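You operate a simulated robot arm through the tools that you are given. There is no shell and no other tool.

You run a simulated robot arm. Do the job below in one go: nothing can be reset, and whatever is moved stays where it is left.

## Task
Put things in order on the spares table top. At the end: the felt block (marked "TAKES 13") from the spares table top stands where the yellow cup stood; the yellow cup is on the parts tray; the green scrub pad stands where the felt block stood; the green dam ring from the spares table top stands where the green scrub pad stood; the green roller from the spares table top stands where the green dam ring stood; whatever was shut is shut again. Leave all else as you found it, and nothing knocked over. Set down upright: yellow cup.
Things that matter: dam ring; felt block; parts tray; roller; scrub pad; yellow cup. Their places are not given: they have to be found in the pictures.

Only the result counts: the job must be done as asked and must still hold three seconds after the hand-in. Knocking over, shifting, dropping, spilling or breaking anything else fails it.

## Robot
A 7-joint arm with a two-finger parallel gripper, fixed in place. Base frame: the origin is at the foot of the arm, x ahead of it, y to its left, z up; the work surface is at about z = 0. Lengths are in mm, angles in rad, forces in N, time in s.
With the tool pointing down near the work surface it reaches from about 220 to 580 mm from the base axis. Its first joint turns from -1.152 to 1.152 rad. Payload 2.5 kg.
Tool frame: the origin (TCP) lies between the finger pads and is the grasp point; the fingertips stand 23 mm ahead of it; z points along the fingers, y is the line along which they close. Largest opening 94 mm; finger width 38, thickness 10; the body of the gripper, 54 by 96 mm, starts 39 mm behind the TCP.
Orientation is told as [roll, pitch, yaw] about the base's x, y, z axes, in that order, counted from this pose: with the fingers straight down and closing along the base's y, the tool's x points along the base's -x, its y along +y and its z along -z.

## Interface
- The arm moves only by the tool nudge_tool. Its argument "moves" is text: rows parted by semicolons, each of 7 numbers parted by spaces: the turn, a rotation vector about the tool's x, y, z in rad, then the shift along the tool's x, y, z in mm, then the closure in counts, from 0 (fully open) to 255 (shut). In form: wx wy wz x y z claw; .... A call has 1 to 20 rows; each row shifts and turns the commanded pose from where the row before left it, along the tool's axes as they then stand. Each row takes 0.2 s and may step no farther than 50 mm and 0.15 rad from the row before; otherwise, or with a gripper value out of range, the whole call is refused. Where a pose cannot be reached the arm comes as near as it can. A force on the tool above 40 N (or 10 N above the force at the start of the call, whichever is more), or a blocked arm, ends the call early, and 0.2 s more pass. Each finger travels about 108 mm/s and halts on what it meets, pressing with about 40 N; the grip force reading is that of the motor and also rises with nothing between the fingers. The clock runs only during rows and for 0.2 s after the last one: add rows that do not move to give the fingers time. The reply holds the time, the measured pose of the TCP, the force on the tool along the base axes, the opening and the grip force, in the units named above and with some noise, with the torque about the TCP (base axes, N m) and any sound that the robot's microphone picked up, and new pictures: "show" is both (left out), scene, wrist or none.
- Cameras (640 x 400 px; columns grow to the right, rows downward): "scene" is fixed at [126.3, -412.9, 542.2]; the picture's right is [0.81, -0.59, 0.00], its down [-0.31, -0.43, -0.85] and it looks along [0.50, 0.69, -0.53] (base axes); focal length 320 px, centre (320, 200). "wrist" rides on the gripper at [86, 16, -74] in the tool frame; the picture's right is [-0.18, 0.98, 0.00], its down [-0.58, -0.11, -0.81] and it looks along [-0.79, -0.15, 0.59] (tool axes); focal length 243 px, centre (320, 200).
- pixel_to_xyz(camera, pixels): for up to 12 pixels [column, row] of the newest picture of that camera ("zoom" is the newest enlarged one), the place [x, y, z] in the base frame of the surface seen there, good to about 2 mm, but the place of the scene camera against the robot may be out by one fixed shift of up to 12 mm in any direction. No time passes.
- close_up(camera, box): a new picture of the part [left, top, right, bottom] of that camera's present view, enlarged. No time passes.
- hand_in(): hands the job in; it is judged then, once.

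Open the gripper and draw the arm clear of the work before you hand the job in, unless the task says otherwise.

The tools are called after ">>>" as a command line: name --argument value ..., lists and objects as JSON in quotes. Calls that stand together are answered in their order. nudge_tool: Moves the arm, as the interface text tells. Its arguments: {"type":"object","properties":{"moves":{"type":"string"},"show":{"type":"string","enum":["both","scene","wrist","none"]}},"required":["moves"]} The other tools are called the same way: pixel_to_xyz (camera, pixels) gives the place of the surface under pixels of a picture; close_up (camera, box) takes an enlarged picture of a part of a camera's view; hand_in () hands the job in.

At the start:

```text
time_s: 0.0
ee_pos: [338.8, -70.2, 359.9]
tool_rot: [-0.001, 0.001, 0.001]
force: [0.2, 0.2, -0.1]
wrist_torque: [-0.03, -0.04, 0.01]
finger_gap: 94.0
finger_force: 0.1
```

scene: 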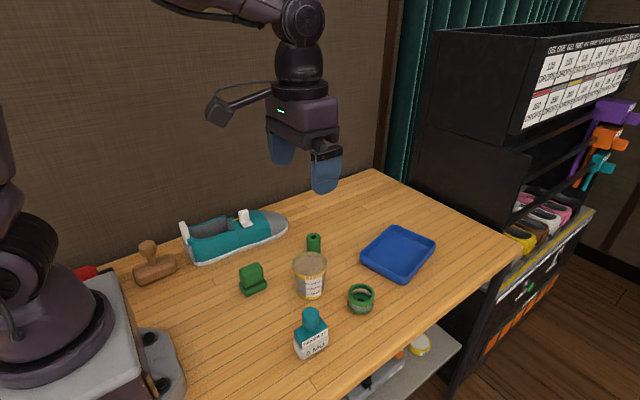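
wrist: 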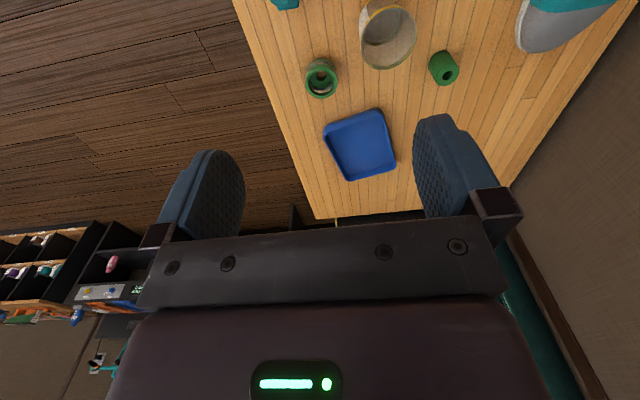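

The scene shows a green block (~252,278), yellow-ish cup (310,275), green roller (313,243), green ring (361,298), bottle (312,333), blue tray (398,254), a stamp and a boat/shoe. I take close-ups to identify each one.

>>> close_up --camera "scene" --box '[220, 220, 400, 370]'

>>> close_up --camera "scene" --box '[60, 190, 300, 340]'

>>> close_up --camera "scene" --box '[340, 200, 500, 400]'

>>> close_up --camera "scene" --box '[480, 20, 640, 340]'

>>> close_up --camera "wrist" --box '[240, 0, 640, 220]'

```text
2.67 times, centred on (310, 295) of scene
```

zoom: 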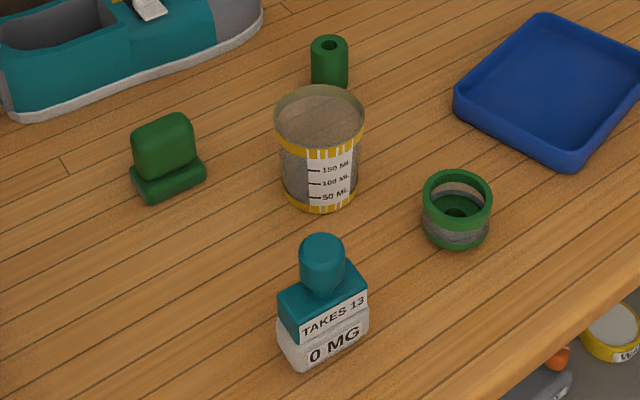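

```text
2.67 times, centred on (180, 265) of scene
```

zoom: 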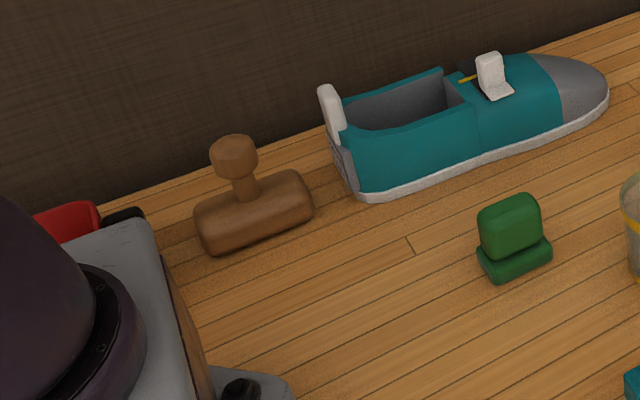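

```text
2.00 times, centred on (420, 300) of scene
```

zoom: 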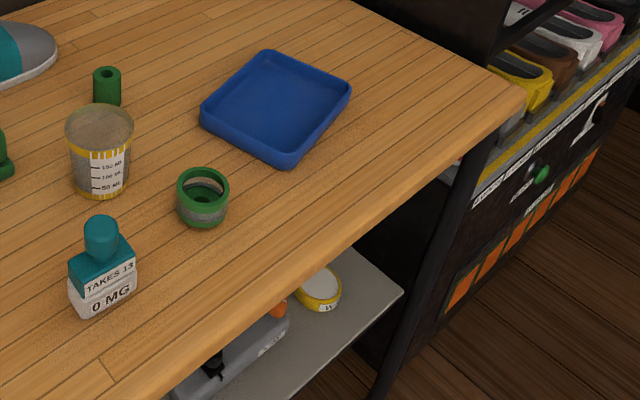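

```text
1.25 times, centred on (560, 180) of scene
```

zoom: 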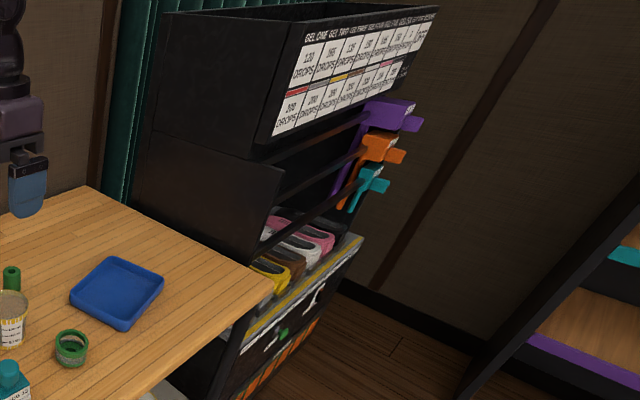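

```text
1.60 times, centred on (440, 110) of wrist
```

zoom: 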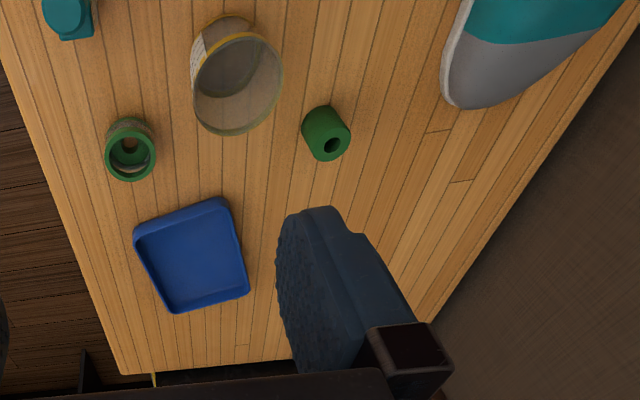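

The felt block "TAKES 13" is the teal-topped block (312,333), the scrub pad the green block (252,278), and the cup has yellow bands. I measure points on all of them in both cameras to find the scene camera's offset.

>>> pixel_to_xyz --camera "scene" --pixels '[[312, 312], [318, 345], [252, 270], [253, 288], [310, 262], [311, 297], [313, 235], [316, 250], [361, 288], [360, 311], [398, 253], [300, 370]]'

>>> pixel_to_xyz --camera "wrist" --pixels '[[322, 62], [322, 93], [308, 82], [336, 82], [440, 60], [448, 84], [388, 66], [362, 36], [413, 36], [360, 145], [345, 180], [396, 165]]'

>>> pixel_to_xyz --camera "scene" --pixels '[[361, 260], [404, 282], [435, 238], [394, 226], [149, 245], [155, 270], [286, 225], [195, 262], [380, 170], [516, 245]]'

```text
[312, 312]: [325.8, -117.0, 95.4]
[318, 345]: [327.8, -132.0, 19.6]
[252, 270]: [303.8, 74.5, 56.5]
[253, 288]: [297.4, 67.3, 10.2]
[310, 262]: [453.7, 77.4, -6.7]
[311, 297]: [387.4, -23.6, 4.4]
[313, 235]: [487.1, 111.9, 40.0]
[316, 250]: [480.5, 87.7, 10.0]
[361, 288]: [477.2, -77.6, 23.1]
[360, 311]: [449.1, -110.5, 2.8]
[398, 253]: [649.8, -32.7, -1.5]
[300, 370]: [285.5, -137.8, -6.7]
```

```text
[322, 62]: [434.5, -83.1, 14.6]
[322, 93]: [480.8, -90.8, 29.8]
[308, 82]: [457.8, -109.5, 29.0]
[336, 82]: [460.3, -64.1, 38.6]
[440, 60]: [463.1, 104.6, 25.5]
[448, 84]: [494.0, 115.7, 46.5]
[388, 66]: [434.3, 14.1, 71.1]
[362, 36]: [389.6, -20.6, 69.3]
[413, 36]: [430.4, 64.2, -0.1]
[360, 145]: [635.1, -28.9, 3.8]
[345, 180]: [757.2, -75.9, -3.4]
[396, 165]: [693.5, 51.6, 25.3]
```

```text
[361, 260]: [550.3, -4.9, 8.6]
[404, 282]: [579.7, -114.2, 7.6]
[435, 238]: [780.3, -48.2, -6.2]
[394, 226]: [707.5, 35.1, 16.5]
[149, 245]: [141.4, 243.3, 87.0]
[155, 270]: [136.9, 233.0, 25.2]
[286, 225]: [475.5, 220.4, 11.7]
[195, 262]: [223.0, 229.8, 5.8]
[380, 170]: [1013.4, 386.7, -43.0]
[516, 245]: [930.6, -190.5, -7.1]
```

The scene camera reads the table about 7 mm low, and the wrist view cuts off the nearer objects. I draw the arm back about 110 mm to see the whole group from the wrist.

>>> nudge_tool --moves "0 0 0 40 0 0 0; 0 0 0 40 0 0 0; 0 0 0 30 0 0 0; 0 0 0 0 0 0 0; 0 0 0 0 0 0 0" --show "both"

```text
time_s: 1.2
ee_pos: [226.8, -68.0, 359.7]
tool_rot: [0.0, 0.0, 0.0]
force: [-0.2, -0.6, 0.6]
wrist_torque: [0.0, -0.02, -0.01]
finger_gap: 94.1
finger_force: 0.1
```

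scene: 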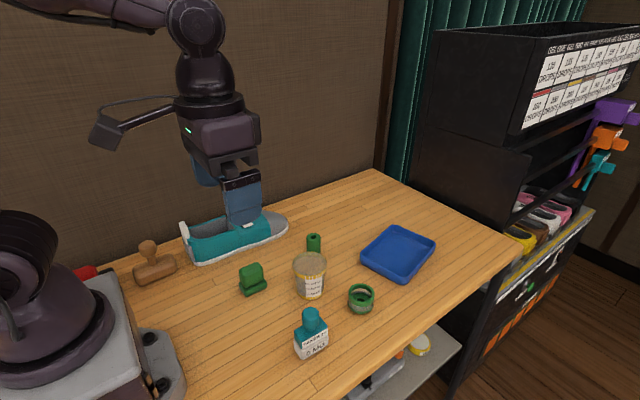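
wrist: 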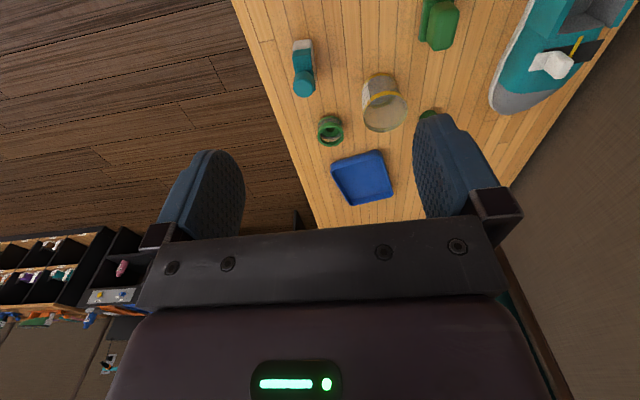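

The felt block (303,68), cup (383,105), ring (330,130) and pad (438,25) are visible but oblique. I tilt the tool 0.6 rad so the wrist camera looks more steeply down.

>>> nudge_tool --moves "0 0.15 0 0 0 0 0; 0 0.15 0 0 0 0 0; 0 0.15 0 0 0 0 0; 0 0.15 0 0 0 0 0; 0 0 0 0 0 0 0; 0 0 0 0 0 0 0" --show "wrist"

```text
time_s: 2.6
ee_pos: [228.3, -69.2, 359.5]
tool_rot: [0.001, 0.601, 0.001]
force: [0.3, -0.6, 1.1]
wrist_torque: [-0.02, 0.05, 0.0]
finger_gap: 93.7
finger_force: 0.1
```

wrist: 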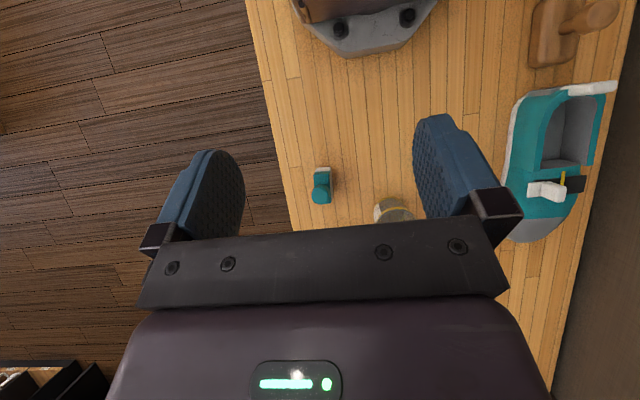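

Now it looks nearly straight down; objects sit low in the image. I move 120 mm forward and 60 mm left so they fall into the clear upper part of the picture.

>>> nudge_tool --moves "0 0 0 -33 20 -22.6 0; 0 0 0 -33 20 -22.6 0; 0 0 0 -33 20 -22.6 0; 0 0 0 0 0 0 0; 0 0 0 0 0 0 0" --show "wrist"

```text
time_s: 3.8
ee_pos: [348.9, -5.7, 359.5]
tool_rot: [0.001, 0.6, -0.001]
force: [-0.2, 0.1, 0.6]
wrist_torque: [-0.01, 0.02, -0.01]
finger_gap: 93.9
finger_force: 0.1
```

wrist: 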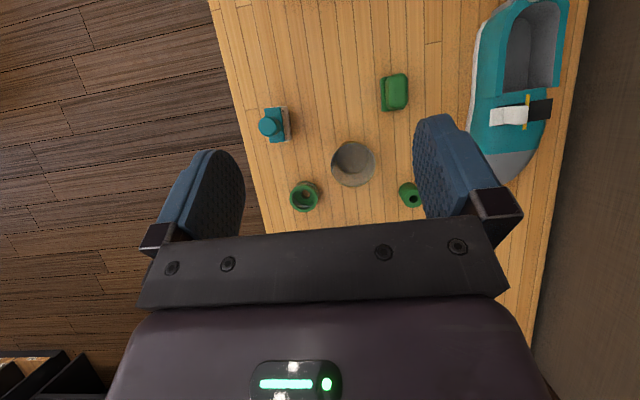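

Good top view: felt block (275,124), pad (394,91), cup (352,163), ring (304,196), roller (410,194). I zoom in.

>>> close_up --camera "wrist" --box '[240, 60, 440, 220]'

```text
2.50 times, centred on (340, 140) of wrist
```

zoom: 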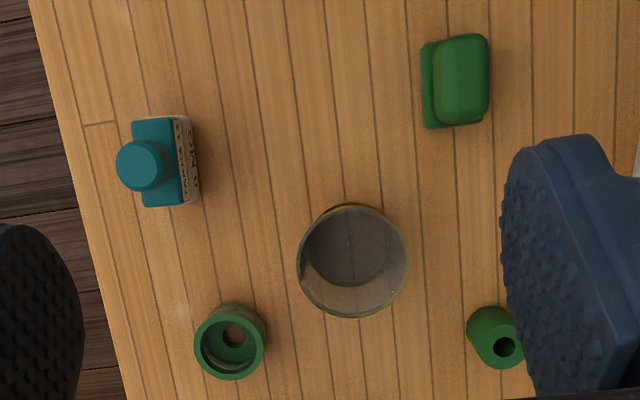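

I query points on each object's tops and edges in this zoom.

>>> pixel_to_xyz --camera "zoom" --pixels '[[140, 165], [120, 166], [162, 166], [141, 144], [141, 188], [160, 122], [172, 203], [180, 160], [137, 124], [147, 204], [182, 200], [196, 160]]'

>>> pixel_to_xyz --camera "zoom" --pixels '[[462, 78], [486, 78], [440, 78], [460, 38], [460, 120], [427, 84], [424, 50], [429, 122], [478, 119], [468, 36], [480, 108], [440, 108]]'

>>> pixel_to_xyz --camera "zoom" --pixels '[[350, 244], [300, 262], [406, 262], [352, 210], [352, 314], [230, 338], [200, 346], [260, 346], [231, 313], [231, 376], [503, 347], [478, 330]]'

>>> pixel_to_xyz --camera "zoom" --pixels '[[492, 360], [512, 360], [498, 333], [498, 365], [484, 350], [335, 206], [300, 225], [265, 320], [235, 306], [490, 310], [303, 240], [400, 300]]'

```text
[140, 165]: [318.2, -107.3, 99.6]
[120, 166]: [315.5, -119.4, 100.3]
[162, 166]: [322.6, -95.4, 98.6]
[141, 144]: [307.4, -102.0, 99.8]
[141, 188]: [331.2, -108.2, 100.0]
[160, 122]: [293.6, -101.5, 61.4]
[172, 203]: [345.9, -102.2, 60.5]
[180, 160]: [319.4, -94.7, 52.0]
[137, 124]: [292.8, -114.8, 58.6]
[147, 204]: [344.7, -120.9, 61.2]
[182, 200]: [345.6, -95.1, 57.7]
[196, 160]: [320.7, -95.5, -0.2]
```

```text
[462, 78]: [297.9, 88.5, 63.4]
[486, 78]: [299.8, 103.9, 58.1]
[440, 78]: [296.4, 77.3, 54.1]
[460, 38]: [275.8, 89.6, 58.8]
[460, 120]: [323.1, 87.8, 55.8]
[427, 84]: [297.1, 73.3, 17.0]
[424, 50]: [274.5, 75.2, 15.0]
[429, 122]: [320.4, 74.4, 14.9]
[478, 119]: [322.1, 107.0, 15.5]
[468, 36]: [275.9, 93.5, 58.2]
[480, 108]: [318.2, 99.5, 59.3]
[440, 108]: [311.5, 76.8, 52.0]
```

```text
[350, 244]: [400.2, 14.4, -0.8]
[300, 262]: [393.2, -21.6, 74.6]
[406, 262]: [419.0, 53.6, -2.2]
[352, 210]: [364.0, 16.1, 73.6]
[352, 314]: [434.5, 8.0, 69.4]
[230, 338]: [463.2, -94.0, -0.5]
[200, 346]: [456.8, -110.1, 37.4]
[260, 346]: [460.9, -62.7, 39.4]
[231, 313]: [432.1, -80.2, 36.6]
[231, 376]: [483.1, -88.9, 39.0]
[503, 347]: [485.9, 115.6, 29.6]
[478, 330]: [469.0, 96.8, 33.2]
```

```text
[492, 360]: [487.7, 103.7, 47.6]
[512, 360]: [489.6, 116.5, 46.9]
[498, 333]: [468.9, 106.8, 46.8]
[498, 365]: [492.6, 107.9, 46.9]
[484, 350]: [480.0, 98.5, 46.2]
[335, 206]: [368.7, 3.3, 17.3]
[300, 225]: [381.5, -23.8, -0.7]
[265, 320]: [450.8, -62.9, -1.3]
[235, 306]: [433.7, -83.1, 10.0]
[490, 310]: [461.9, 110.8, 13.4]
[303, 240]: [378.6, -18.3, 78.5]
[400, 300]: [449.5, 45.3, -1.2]
```

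Estimates: felt (319,-108), pad (298,90), cup (400,12), ring (458,-86), roller (480,108); scene offset about (0.7,-8.7,-7). The tray near edge is at x≈541–581, at the reach limit, so I tilt the fingers forward (pitch -0.4) to test reach there before grasping.

>>> nudge_tool --moves "0 -0.143 0 0 0 0 0; 0 -0.143 0 0 0 0 0; 0 -0.143 0 0 0 0 0; 0 -0.143 0 0 0 0 0; 0 -0.143 0 0 0 0 0; 0 -0.143 0 0 0 0 0; 0 -0.142 0 0 0 0 0; 0 0 0 0 0 0 0; 0 0 0 0 0 0 0" --show "wrist"

```text
time_s: 5.8
ee_pos: [347.5, -9.7, 360.9]
tool_rot: [-0.001, -0.401, -0.002]
force: [0.2, 0.0, 0.5]
wrist_torque: [-0.02, -0.02, 0.0]
finger_gap: 93.4
finger_force: 0.2
```

wrist: 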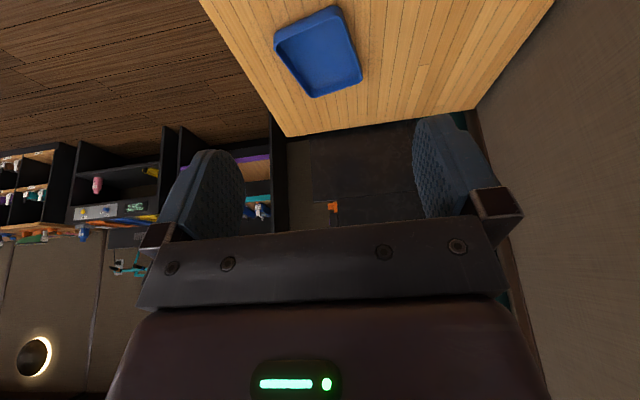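

Now I move toward (600,-28,200) with this tilt to see whether it is reachable.

>>> nudge_tool --moves "0 0 0 -24.3 -2.6 35.1 0; 0 0 0 -24.3 -2.6 35.1 0; 0 0 0 -24.3 -2.6 35.1 0; 0 0 0 -24.3 -2.6 35.1 0; 0 0 0 -24.3 -2.6 35.1 0; 0 0 0 -24.3 -2.6 35.1 0; 0 0 0 -24.3 -2.6 35.1 0; 0 0 0 0 0 0 0; 0 0 0 0 0 0 0" --show "both"

```text
time_s: 7.8
ee_pos: [598.3, -27.2, 202.8]
tool_rot: [0.0, -0.399, 0.001]
force: [-0.7, 0.1, -1.1]
wrist_torque: [-0.03, -0.04, -0.01]
finger_gap: 93.7
finger_force: 0.1
```

scene: 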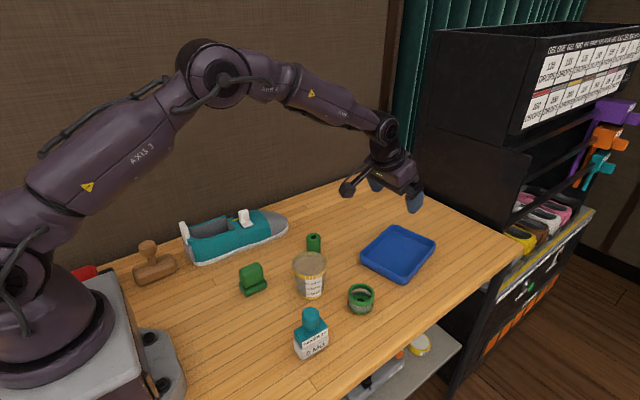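
wrist: 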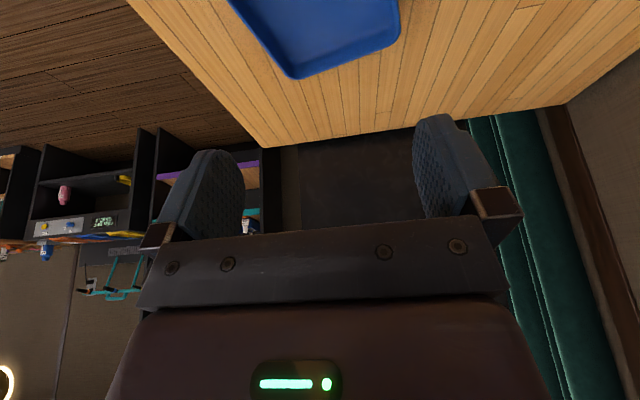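

Reached. I descend 90 mm more to check the reach lower, well above the tray.

>>> nudge_tool --moves "0 0 0 17.5 0 41.4 0; 0 0 0 17.5 0 41.4 0; 0 0 0 0 0 0 0; 0 0 0 0 0 0 0" --show "both"

```text
time_s: 8.8
ee_pos: [601.0, -28.9, 113.4]
tool_rot: [-0.001, -0.399, 0.0]
force: [-0.5, 0.4, 1.1]
wrist_torque: [-0.02, 0.0, -0.01]
finger_gap: 94.0
finger_force: 0.1
```

scene: 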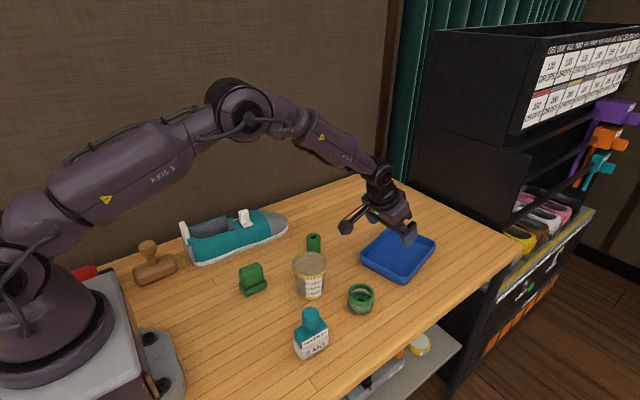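
wrist: 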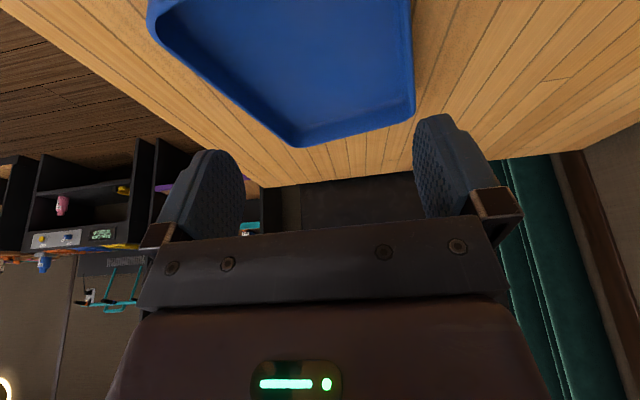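

Reach is good. I measure the tray rim and floor from this close wrist view and the scene.

>>> pixel_to_xyz --camera "wrist" --pixels '[[413, 70], [413, 20], [410, 4], [300, 144], [230, 95], [160, 35], [153, 5], [300, 40], [300, 5], [380, 40], [200, 20], [380, 5]]'

>>> close_up --camera "scene" --box '[340, 210, 450, 290]'

```text
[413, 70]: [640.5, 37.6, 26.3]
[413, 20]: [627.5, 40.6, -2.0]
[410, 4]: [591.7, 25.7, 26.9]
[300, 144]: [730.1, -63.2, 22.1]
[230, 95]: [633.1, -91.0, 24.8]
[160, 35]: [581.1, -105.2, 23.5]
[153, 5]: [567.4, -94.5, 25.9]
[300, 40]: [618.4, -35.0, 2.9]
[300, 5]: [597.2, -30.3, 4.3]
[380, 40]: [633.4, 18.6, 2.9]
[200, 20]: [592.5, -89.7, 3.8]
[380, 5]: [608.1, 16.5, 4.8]
```

```text
5.00 times, centred on (395, 250) of scene
```

zoom: 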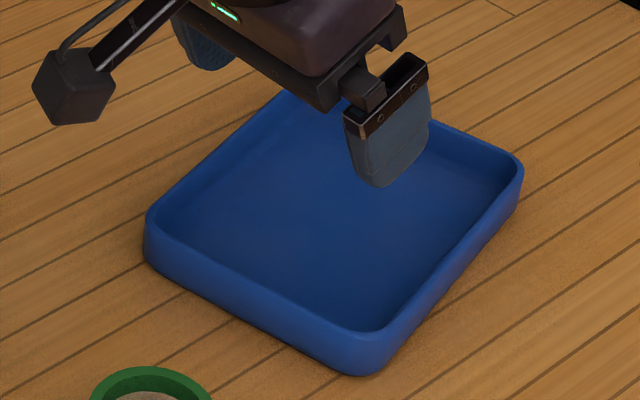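

I check the tray's near rim from the scene zoom.

>>> pixel_to_xyz --camera "zoom" --pixels '[[155, 215], [200, 253], [255, 283], [310, 312], [365, 335], [215, 235], [270, 265], [330, 300], [240, 220], [290, 250], [355, 365], [150, 260]]'

```text
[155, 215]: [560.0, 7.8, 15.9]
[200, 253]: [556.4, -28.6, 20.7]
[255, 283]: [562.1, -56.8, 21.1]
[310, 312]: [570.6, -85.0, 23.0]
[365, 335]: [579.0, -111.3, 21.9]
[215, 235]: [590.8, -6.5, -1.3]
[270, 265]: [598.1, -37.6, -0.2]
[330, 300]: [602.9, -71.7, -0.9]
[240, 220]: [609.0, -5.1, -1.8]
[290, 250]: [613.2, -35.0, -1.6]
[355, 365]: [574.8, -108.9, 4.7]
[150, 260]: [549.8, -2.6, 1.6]
```

Tray rim z≈25, floor z≈4, near rim x≈557 at y≈-25. I check that (610,-32,66) is reachable (finger tips still above the rim).

>>> nudge_tool --moves "0 0 0 5 -1.5 23.4 0; 0 0 0 5 -1.5 23.4 0; 0 0 0 0 0 0 0; 0 0 0 0 0 0 0; 0 0 0 0 0 0 0" --show "scene"

```text
time_s: 10.0
ee_pos: [610.1, -30.0, 64.6]
tool_rot: [0.001, -0.399, 0.001]
force: [-0.4, -0.1, 0.9]
wrist_torque: [-0.01, 0.02, -0.01]
finger_gap: 94.1
finger_force: 0.1
```

scene: 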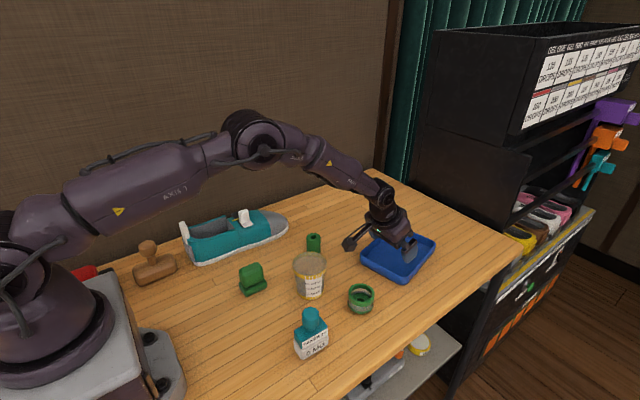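

Reachable. I raise the arm and travel to above the cup at about (400,12,205), keeping the tilt.

>>> nudge_tool --moves "0 0 0 -18.2 0 -43 0; 0 0 0 -18.2 0 -43 0; 0 0 0 -18.2 0 -43 0; 0 0 0 38.7 8.4 -16.3 0; 0 0 0 38.7 8.4 -16.3 0; 0 0 0 38.7 8.4 -16.3 0; 0 0 0 38.7 8.4 -16.3 0; 0 0 0 38.7 8.4 -16.3 0; 0 0 0 0 0 0 0; 0 0 0 0 0 0 0" --show "both"

```text
time_s: 12.2
ee_pos: [401.2, 11.3, 203.3]
tool_rot: [0.003, -0.4, -0.001]
force: [0.3, -0.1, 0.0]
wrist_torque: [-0.01, -0.02, -0.01]
finger_gap: 94.4
finger_force: 0.1
```

scene: 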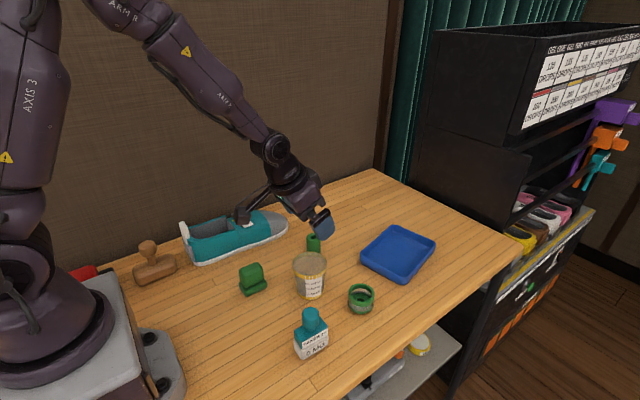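
wrist: 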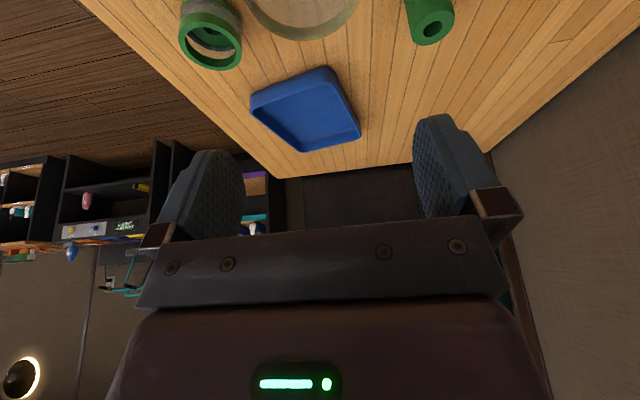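

I query the visible near-rim of the cup and table points for a check of its centre before descending.

>>> pixel_to_xyz --camera "wrist" --pixels '[[355, 10], [248, 8], [300, 38], [270, 29], [330, 31], [210, 65], [430, 42], [435, 10], [180, 40], [241, 40]]'

>>> close_up --camera "scene" --box '[270, 200, 370, 320]'

```text
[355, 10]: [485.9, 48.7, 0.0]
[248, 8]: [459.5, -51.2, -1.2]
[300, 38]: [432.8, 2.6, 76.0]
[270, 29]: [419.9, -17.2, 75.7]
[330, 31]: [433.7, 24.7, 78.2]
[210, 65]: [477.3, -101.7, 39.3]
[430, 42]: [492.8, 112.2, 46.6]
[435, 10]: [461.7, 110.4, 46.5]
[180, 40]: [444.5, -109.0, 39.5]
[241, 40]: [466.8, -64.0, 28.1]
```

```text
3.33 times, centred on (320, 260) of scene
```

zoom: 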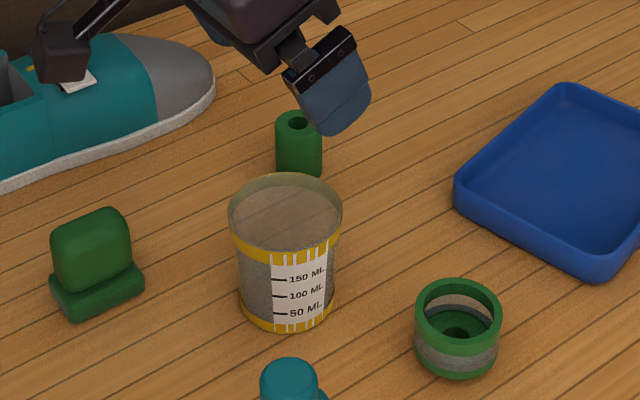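

Cup rim is z≈76, centre ≈(399,13), radius 36. I descend to TCP z≈60 around it with the gripper fully open.

>>> nudge_tool --moves "0 0 0 14.1 0.4 32.8 0; 0 0 0 14.1 0.4 32.8 0; 0 0 0 14.1 0.4 32.8 0; 0 0 0 14.1 0.4 32.8 0; 0 0 0 0 0 0 0; 0 0 0 0 0 0 0" --show "both"

```text
time_s: 13.6
ee_pos: [397.3, 14.1, 60.9]
tool_rot: [0.0, -0.399, -0.001]
force: [0.2, 0.6, 0.0]
wrist_torque: [0.02, 0.04, 0.03]
finger_gap: 94.1
finger_force: 0.0
```

scene: 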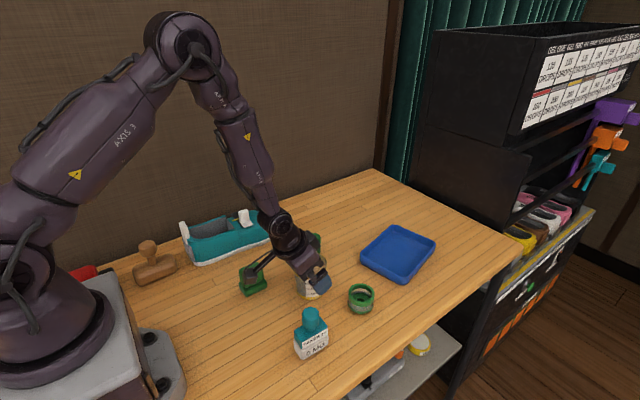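
wrist: 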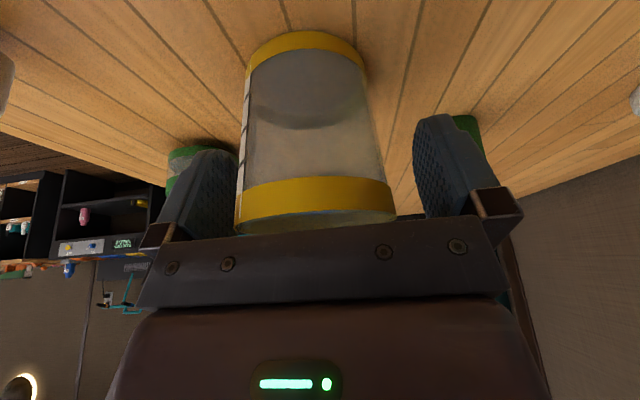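

The cup is between the fingers, slightly toward the -y finger. I shift 2 mm and close gradually.

>>> nudge_tool --moves "0 0 0 0 -2 0 0; 0 0 0 0 0 0 40; 0 0 0 0 0 0 60; 0 0 0 0 0 0 70; 0 0 0 0 0 0 80; 0 0 0 0 0 0 80; 0 0 0 0 0 0 80" --show "wrist"

```text
time_s: 15.2
ee_pos: [398.7, 9.9, 60.7]
tool_rot: [-0.002, -0.4, -0.001]
force: [-0.1, 0.0, -0.2]
wrist_torque: [0.01, 0.0, 0.02]
finger_gap: 66.6
finger_force: 40.5
```

wrist: 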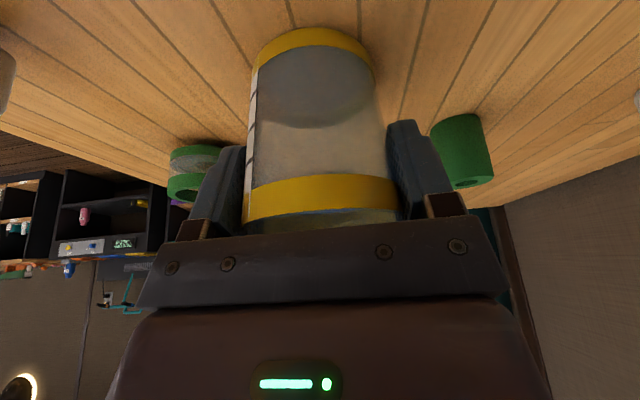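

Gripped at 66.6 mm with 40 N. I lift 70 mm and check that the cup comes along.

>>> nudge_tool --moves "0 0 0 -3.9 0 -9.2 90; 0 0 0 -7.8 0 -18.4 90; 0 0 0 -7.8 0 -18.4 90; 0 0 0 -7.8 0 -18.4 90; 0 0 0 0 0 0 90; 0 0 0 0 0 0 90" --show "both"

```text
time_s: 16.6
ee_pos: [399.5, 11.3, 128.5]
tool_rot: [-0.001, -0.399, 0.001]
force: [-0.5, -0.7, -0.2]
wrist_torque: [0.0, 0.01, 0.03]
finger_gap: 66.0
finger_force: 40.0
```

scene: 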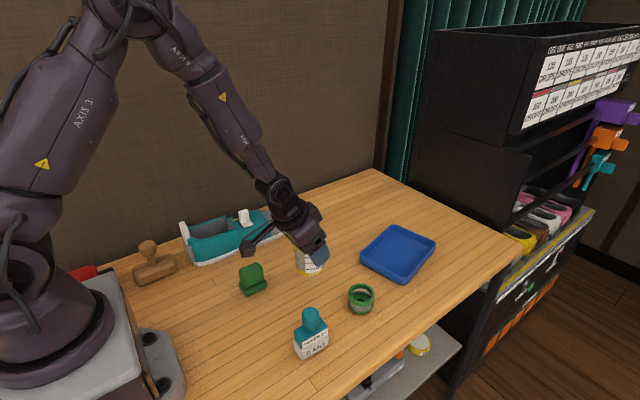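
wrist: 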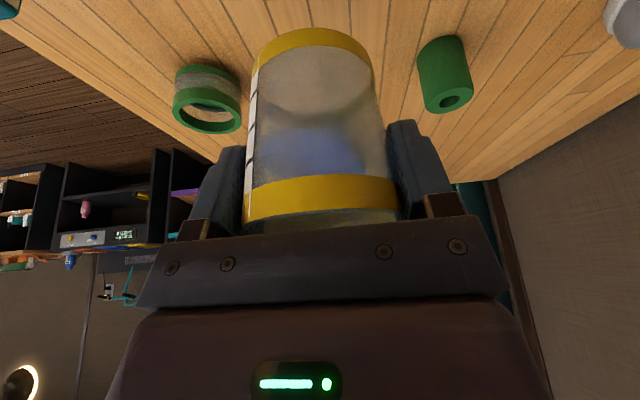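

The cup is held firmly. I carry it to (610,-32) and lower it to just above the tray floor.

>>> nudge_tool --moves "0 0 0 -16.2 -3.6 6.8 90; 0 0 0 -32.4 -7.2 13.7 90; 0 0 0 -32.4 -7.2 13.7 90; 0 0 0 -32.4 -7.2 13.7 90; 0 0 0 -32.4 -7.2 13.7 90; 0 0 0 -32.4 -7.2 13.7 90; 0 0 0 -16.2 -3.6 6.8 90; 0 0 0 0 0 0 90; 0 0 0 8 0 19 90; 0 0 0 8 0 19 90; 0 0 0 0 0 0 90; 0 0 0 0 0 0 90" --show "both"

```text
time_s: 19.2
ee_pos: [611.0, -32.0, 88.3]
tool_rot: [0.001, -0.4, -0.001]
force: [-0.1, 0.5, -0.8]
wrist_torque: [0.04, 0.03, 0.0]
finger_gap: 65.7
finger_force: 40.5
```

scene: 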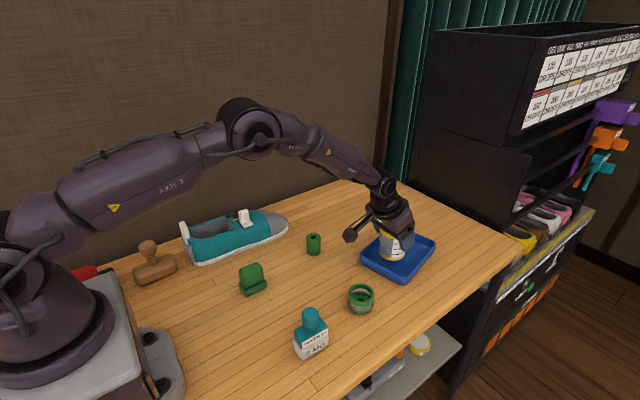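
wrist: 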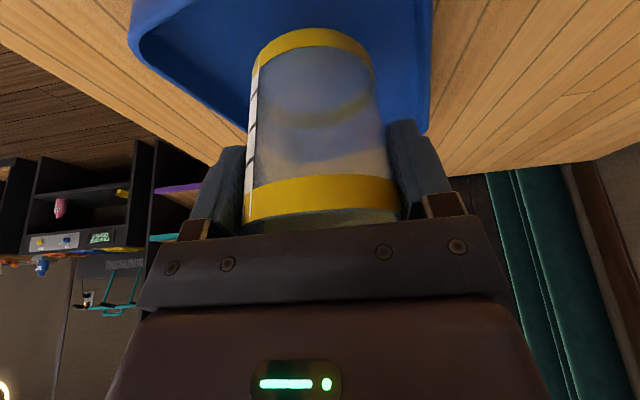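

The cup hangs inside the tray outline. I lower it further and creep the last millimetres watching the vertical force.

>>> nudge_tool --moves "0 0 0 3.5 0 8.3 90; 0 0 0 3.5 0 8.3 90; 0 0 0 0 0 0 90; 0 0 0 0.6 0 1.4 90; 0 0 0 0.6 0 1.4 90; 0 0 0 0 0 0 90" --show "none"

>>> close_up --camera "scene" --box '[340, 200, 450, 290]'

```text
time_s: 20.6
ee_pos: [610.6, -32.2, 67.8]
tool_rot: [-0.002, -0.401, -0.001]
force: [-0.2, 0.6, -0.9]
wrist_torque: [0.02, -0.02, -0.01]
finger_gap: 65.5
finger_force: 40.1
```

```text
4.44 times, centred on (395, 245) of scene
```

zoom: 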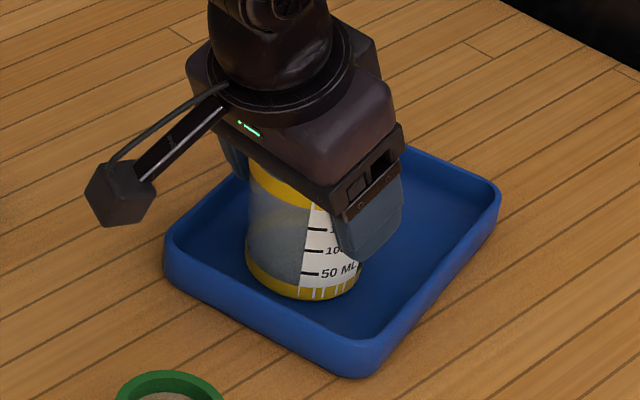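

The cup base is just above the tray floor and upright. I creep down a few more mm until the force shows contact.

>>> nudge_tool --moves "0 0 0 0.4 0 0.92 90; 0 0 0 0.4 0 0.92 90; 0 0 0 0 0 0 90" --show "none"

```text
time_s: 21.4
ee_pos: [610.9, -31.8, 65.1]
tool_rot: [0.001, -0.4, 0.001]
force: [-0.1, 0.1, 0.2]
wrist_torque: [0.0, 0.02, -0.01]
finger_gap: 65.6
finger_force: 39.8
```

>>> nudge_tool --moves "0 0 0 0.4 0 0.92 90; 0 0 0 0 0 0 90" --show "none"

```text
time_s: 22.0
ee_pos: [610.2, -31.5, 65.0]
tool_rot: [-0.001, -0.399, 0.0]
force: [-0.2, 0.1, 2.8]
wrist_torque: [0.04, 0.05, 0.02]
finger_gap: 65.3
finger_force: 40.1
```

Contact now (2.8 N). I open the fingers, then lift straight up.

>>> nudge_tool --moves "0 0 0 0 0 0 70; 0 0 0 0 0 0 40; 0 0 0 0 0 0 0; 0 0 0 0 0 0 0; 0 0 0 -9.1 0 -21.5 0; 0 0 0 -18.2 0 -43 0; 0 0 0 -18.2 0 -43 0; 0 0 0 0 0 0 0; 0 0 0 0 0 0 0" --show "both"

>>> close_up --camera "scene" --box '[340, 200, 450, 290]'

```text
time_s: 24.0
ee_pos: [611.6, -33.4, 183.2]
tool_rot: [0.001, -0.402, 0.002]
force: [-0.3, -0.5, 0.0]
wrist_torque: [0.01, 0.05, -0.02]
finger_gap: 93.8
finger_force: 0.1
```

scene: 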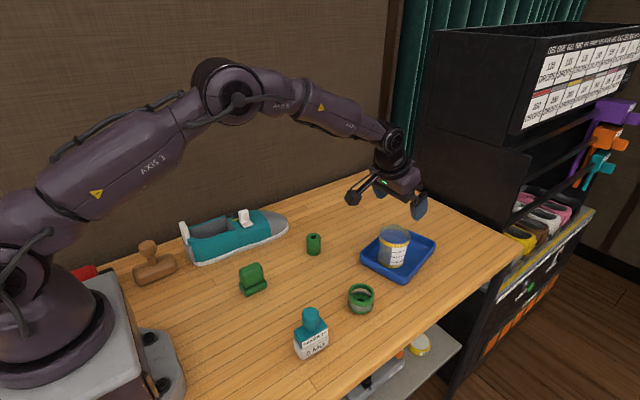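
wrist: 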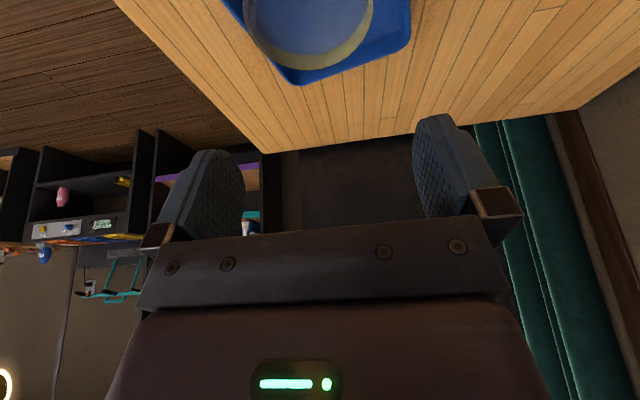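

```text
4.44 times, centred on (395, 245) of scene
```

zoom: 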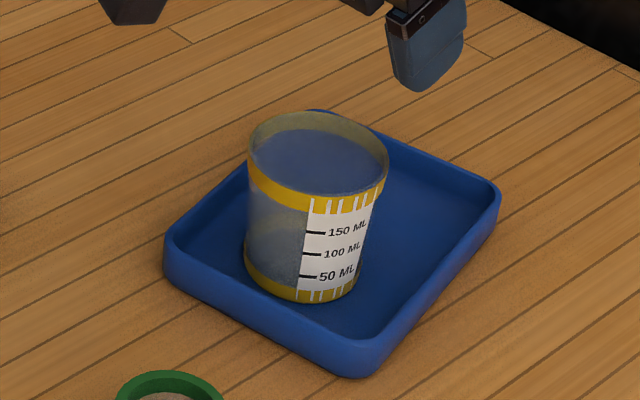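

The cup stands upright and flat in the tray. I go back, untilt to vertical, and move above the felt block at about (319,-108,190).

>>> nudge_tool --moves "0 0 0 25.9 -8 -26.1 0; 0 0 0 25.9 -8 -26.1 0; 0 0 0 25.9 -8 -26.1 0; 0 0 0 25.9 -8 -26.1 0; 0 0 0 25.9 -8 -26.1 0; 0 0.1333 0 0 0 0 0; 0 0.1333 0 0 0 0 0; 0 0.1333 0 0 0 0 0; 0 0 0 30.5 -8.7 15.7 0; 0 0 0 30.5 -8.7 15.7 0; 0 0 0 30.5 -8.7 15.7 0; 0 0 0 30.5 -8.7 15.7 0; 0 0 0 0 0 0 0; 0 0 0 0 0 0 0" --show "both"

```text
time_s: 27.0
ee_pos: [319.1, -108.1, 190.9]
tool_rot: [0.001, -0.001, 0.002]
force: [0.3, -0.4, 0.1]
wrist_torque: [-0.01, 0.03, -0.03]
finger_gap: 94.0
finger_force: 0.1
```

scene: 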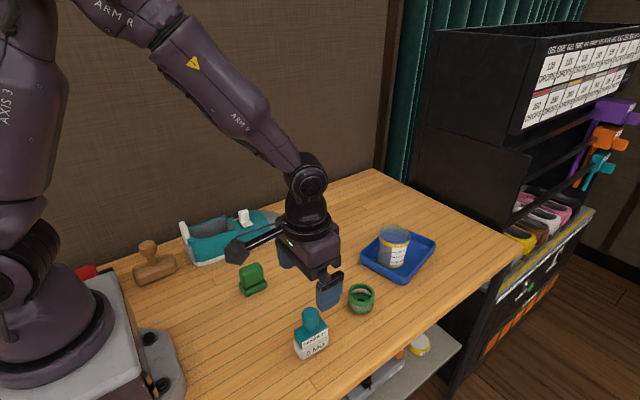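
wrist: 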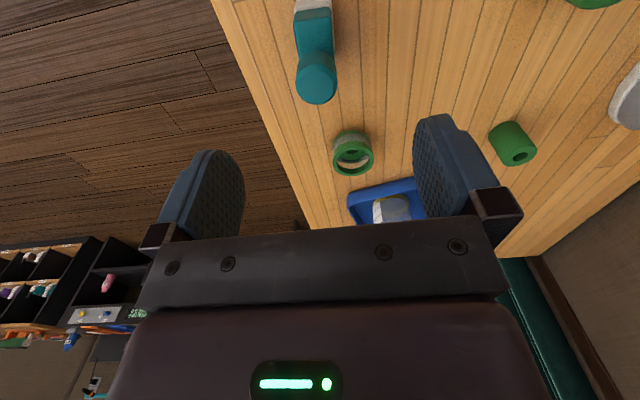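

The felt block is at (316,50) in the wrist view. I zoom and query points to refine its pose.

>>> close_up --camera "wrist" --box '[270, 0, 370, 110]'

>>> pixel_to_xyz --camera "wrist" --pixels '[[317, 90], [317, 101], [300, 88], [333, 88], [317, 78], [296, 15], [331, 15], [299, 45], [333, 45], [313, 14], [299, 5], [329, 5]]'

```text
3.64 times, centred on (320, 55) of wrist
```

zoom: 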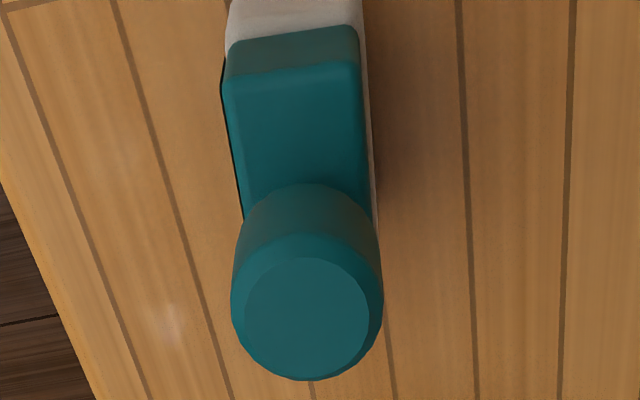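

```text
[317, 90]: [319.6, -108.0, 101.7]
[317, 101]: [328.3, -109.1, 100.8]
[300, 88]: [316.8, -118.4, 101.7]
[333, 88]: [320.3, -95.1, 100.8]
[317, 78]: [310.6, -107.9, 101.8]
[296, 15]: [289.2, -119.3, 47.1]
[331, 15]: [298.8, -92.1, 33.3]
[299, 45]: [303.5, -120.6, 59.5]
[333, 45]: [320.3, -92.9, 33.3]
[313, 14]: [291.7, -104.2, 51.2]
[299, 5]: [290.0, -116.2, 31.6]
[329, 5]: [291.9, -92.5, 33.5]
```

Felt block centre ≈(319.5,-107.3), yaw ≈-0.08. I align the yaw, descend to z≈70 so pads grip the upper body beneath the knob, and close.

>>> nudge_tool --moves "0 0 0.08 0 0.8 0 0; 0 0 0 0 0 30 0; 0 0 0 0 0 30 0; 0 0 0 0 0 30 0; 0 0 0 0 0 30.5 0; 0 0 0 0 0 0 0; 0 0 0 0 0 0 0" --show "both"

```text
time_s: 28.6
ee_pos: [318.6, -104.6, 68.8]
tool_rot: [0.0, 0.001, -0.081]
force: [0.7, 0.1, 0.2]
wrist_torque: [0.0, 0.01, 0.0]
finger_gap: 93.8
finger_force: 0.0
```

scene: 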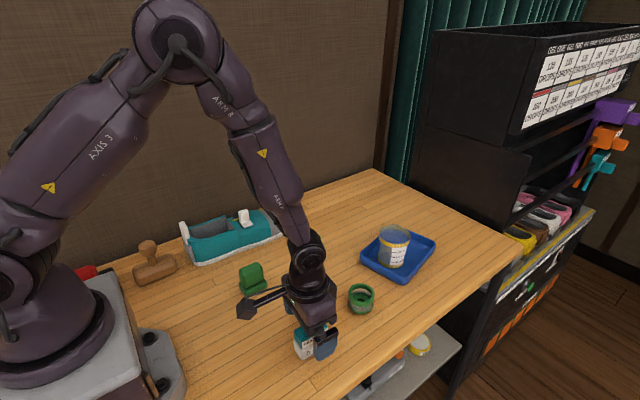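
wrist: 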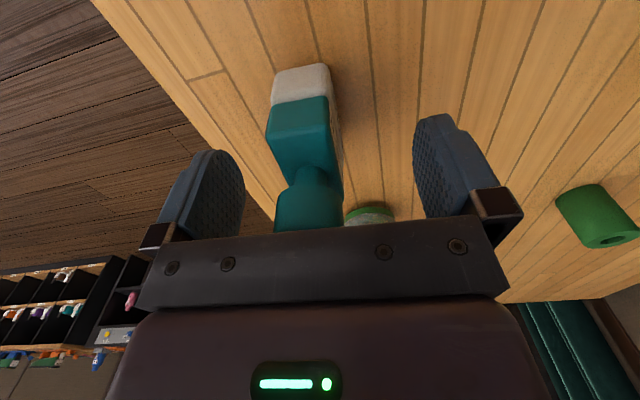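

The block sits ~4 mm toward -y of the finger centre (knob at column 309 vs 320). I shift -3.5 mm and close gradually.

>>> nudge_tool --moves "0 0 0 0 -3.5 0 0; 0 0 0 0 0 0 80; 0 0 0 0 0 0 140; 0 0 0 0 0 0 165; 0 0 0 0 0 0 180; 0 0 0 0 0 0 195; 0 0 0 0 0 0 200; 0 0 0 0 0 0 200" --show "both"

```text
time_s: 30.4
ee_pos: [318.6, -108.7, 69.0]
tool_rot: [0.001, 0.001, -0.08]
force: [-0.5, -1.3, -0.3]
wrist_torque: [-0.05, 0.01, 0.02]
finger_gap: 29.1
finger_force: 40.2
```

scene: 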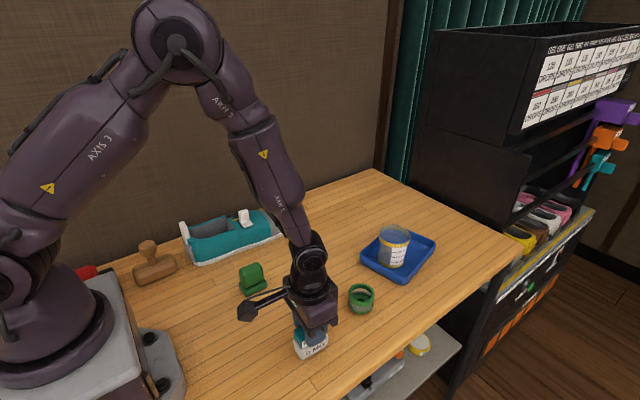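
wrist: 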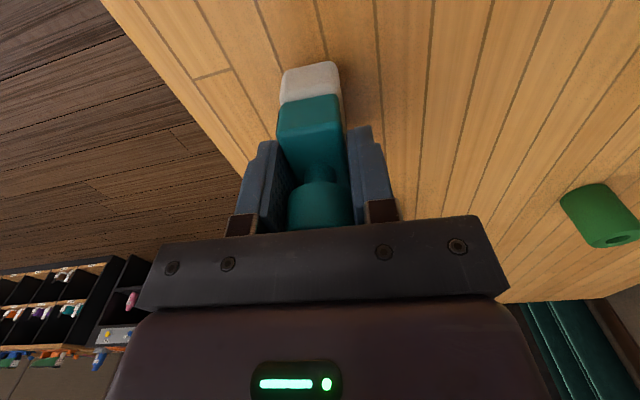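

Gripped at 29 mm. I lift 50 mm and carry it to the cup's old spot (399.5,11.5).

>>> nudge_tool --moves "0 0 0 0 0 -10 200; 0 0 0 0 0 -20 200; 0 0 0 0 0 -20 200; 0 0 0 -17.6 31.5 0 200; 0 0 0 -17.6 31.5 0 200; 0 0 0 -17.6 31.5 0 200; 0 0 0 -17.6 31.5 0 200; 0 0 0 0 0 0 200; 0 0 0 0 0 0 200" --show "both"

```text
time_s: 32.4
ee_pos: [398.6, 11.2, 117.1]
tool_rot: [0.0, 0.001, -0.081]
force: [-0.4, 0.5, -2.7]
wrist_torque: [0.0, 0.03, 0.0]
finger_gap: 28.9
finger_force: 40.1
```

scene: 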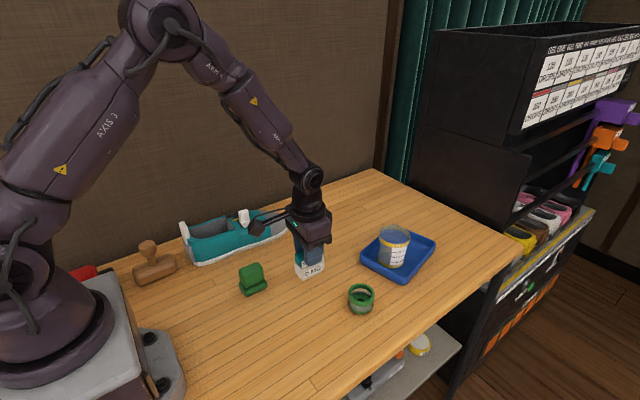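
wrist: 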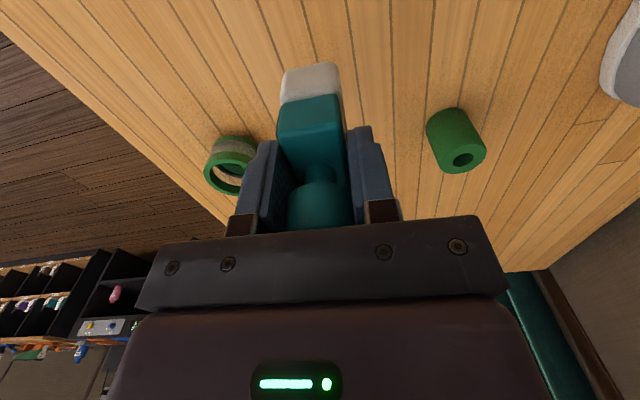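

Held well. I lower 46 mm and then creep to contact.

>>> nudge_tool --moves "0 0 0 0 0 20 200; 0 0 0 0 0 20 200; 0 0 0 0 0 6 200; 0 0 0 0 0 1 200; 0 0 0 0 0 1 200; 0 0 0 0 0 0 200" --show "none"

```text
time_s: 33.8
ee_pos: [397.9, 11.3, 69.5]
tool_rot: [0.001, 0.0, -0.078]
force: [-0.2, 0.2, -2.0]
wrist_torque: [0.02, -0.04, 0.03]
finger_gap: 29.2
finger_force: 39.7
```

>>> nudge_tool --moves "0 0 0 0 0 0.8 200; 0 0 0 0 0 0.6 200; 0 0 0 0 0 0 200" --show "none"

```text
time_s: 34.6
ee_pos: [398.7, 10.4, 68.3]
tool_rot: [-0.001, 0.0, -0.081]
force: [-0.3, -0.3, -0.9]
wrist_torque: [0.02, 0.02, -0.01]
finger_gap: 29.3
finger_force: 40.2
```

Not yet clearly in contact (-0.9 N vs -2.7 N hanging); I go a little lower.

>>> nudge_tool --moves "0 0 0 0 0 0.6 200; 0 0 0 0 0 0 200" --show "none"

```text
time_s: 35.2
ee_pos: [397.7, 9.7, 68.6]
tool_rot: [0.001, -0.001, -0.079]
force: [-6.3, -4.3, 18.4]
wrist_torque: [0.04, 0.32, 0.04]
finger_gap: 29.0
finger_force: 40.0
```

Contact (18 N). I ease up 0.5 mm, open, and rise straight up clear of the knob.

>>> nudge_tool --moves "0 0 0 0 0 -0.5 200; 0 0 0 0 0 0 170; 0 0 0 0 0 0 120; 0 0 0 0 0 0 60; 0 0 0 0 0 0 60; 0 0 0 0 0 -30 60; 0 0 0 0 0 -40 60; 0 0 0 0 0 -40 60; 0 0 0 0 0 0 60; 0 0 0 0 0 0 60" --show "both"

```text
time_s: 37.4
ee_pos: [398.0, 11.9, 180.5]
tool_rot: [0.0, -0.001, -0.079]
force: [-0.3, 0.6, 0.2]
wrist_torque: [-0.05, 0.02, 0.03]
finger_gap: 72.0
finger_force: 0.0
```

scene: 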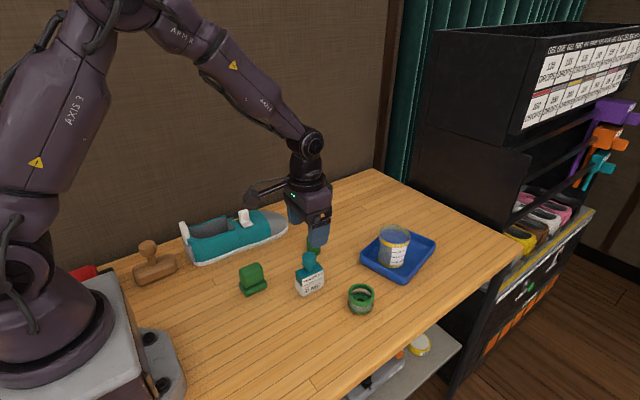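
wrist: 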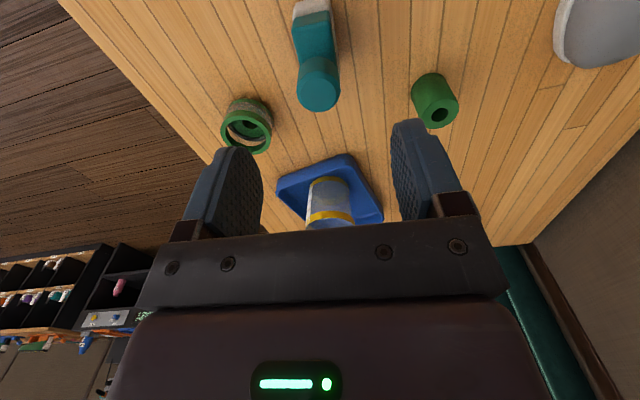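

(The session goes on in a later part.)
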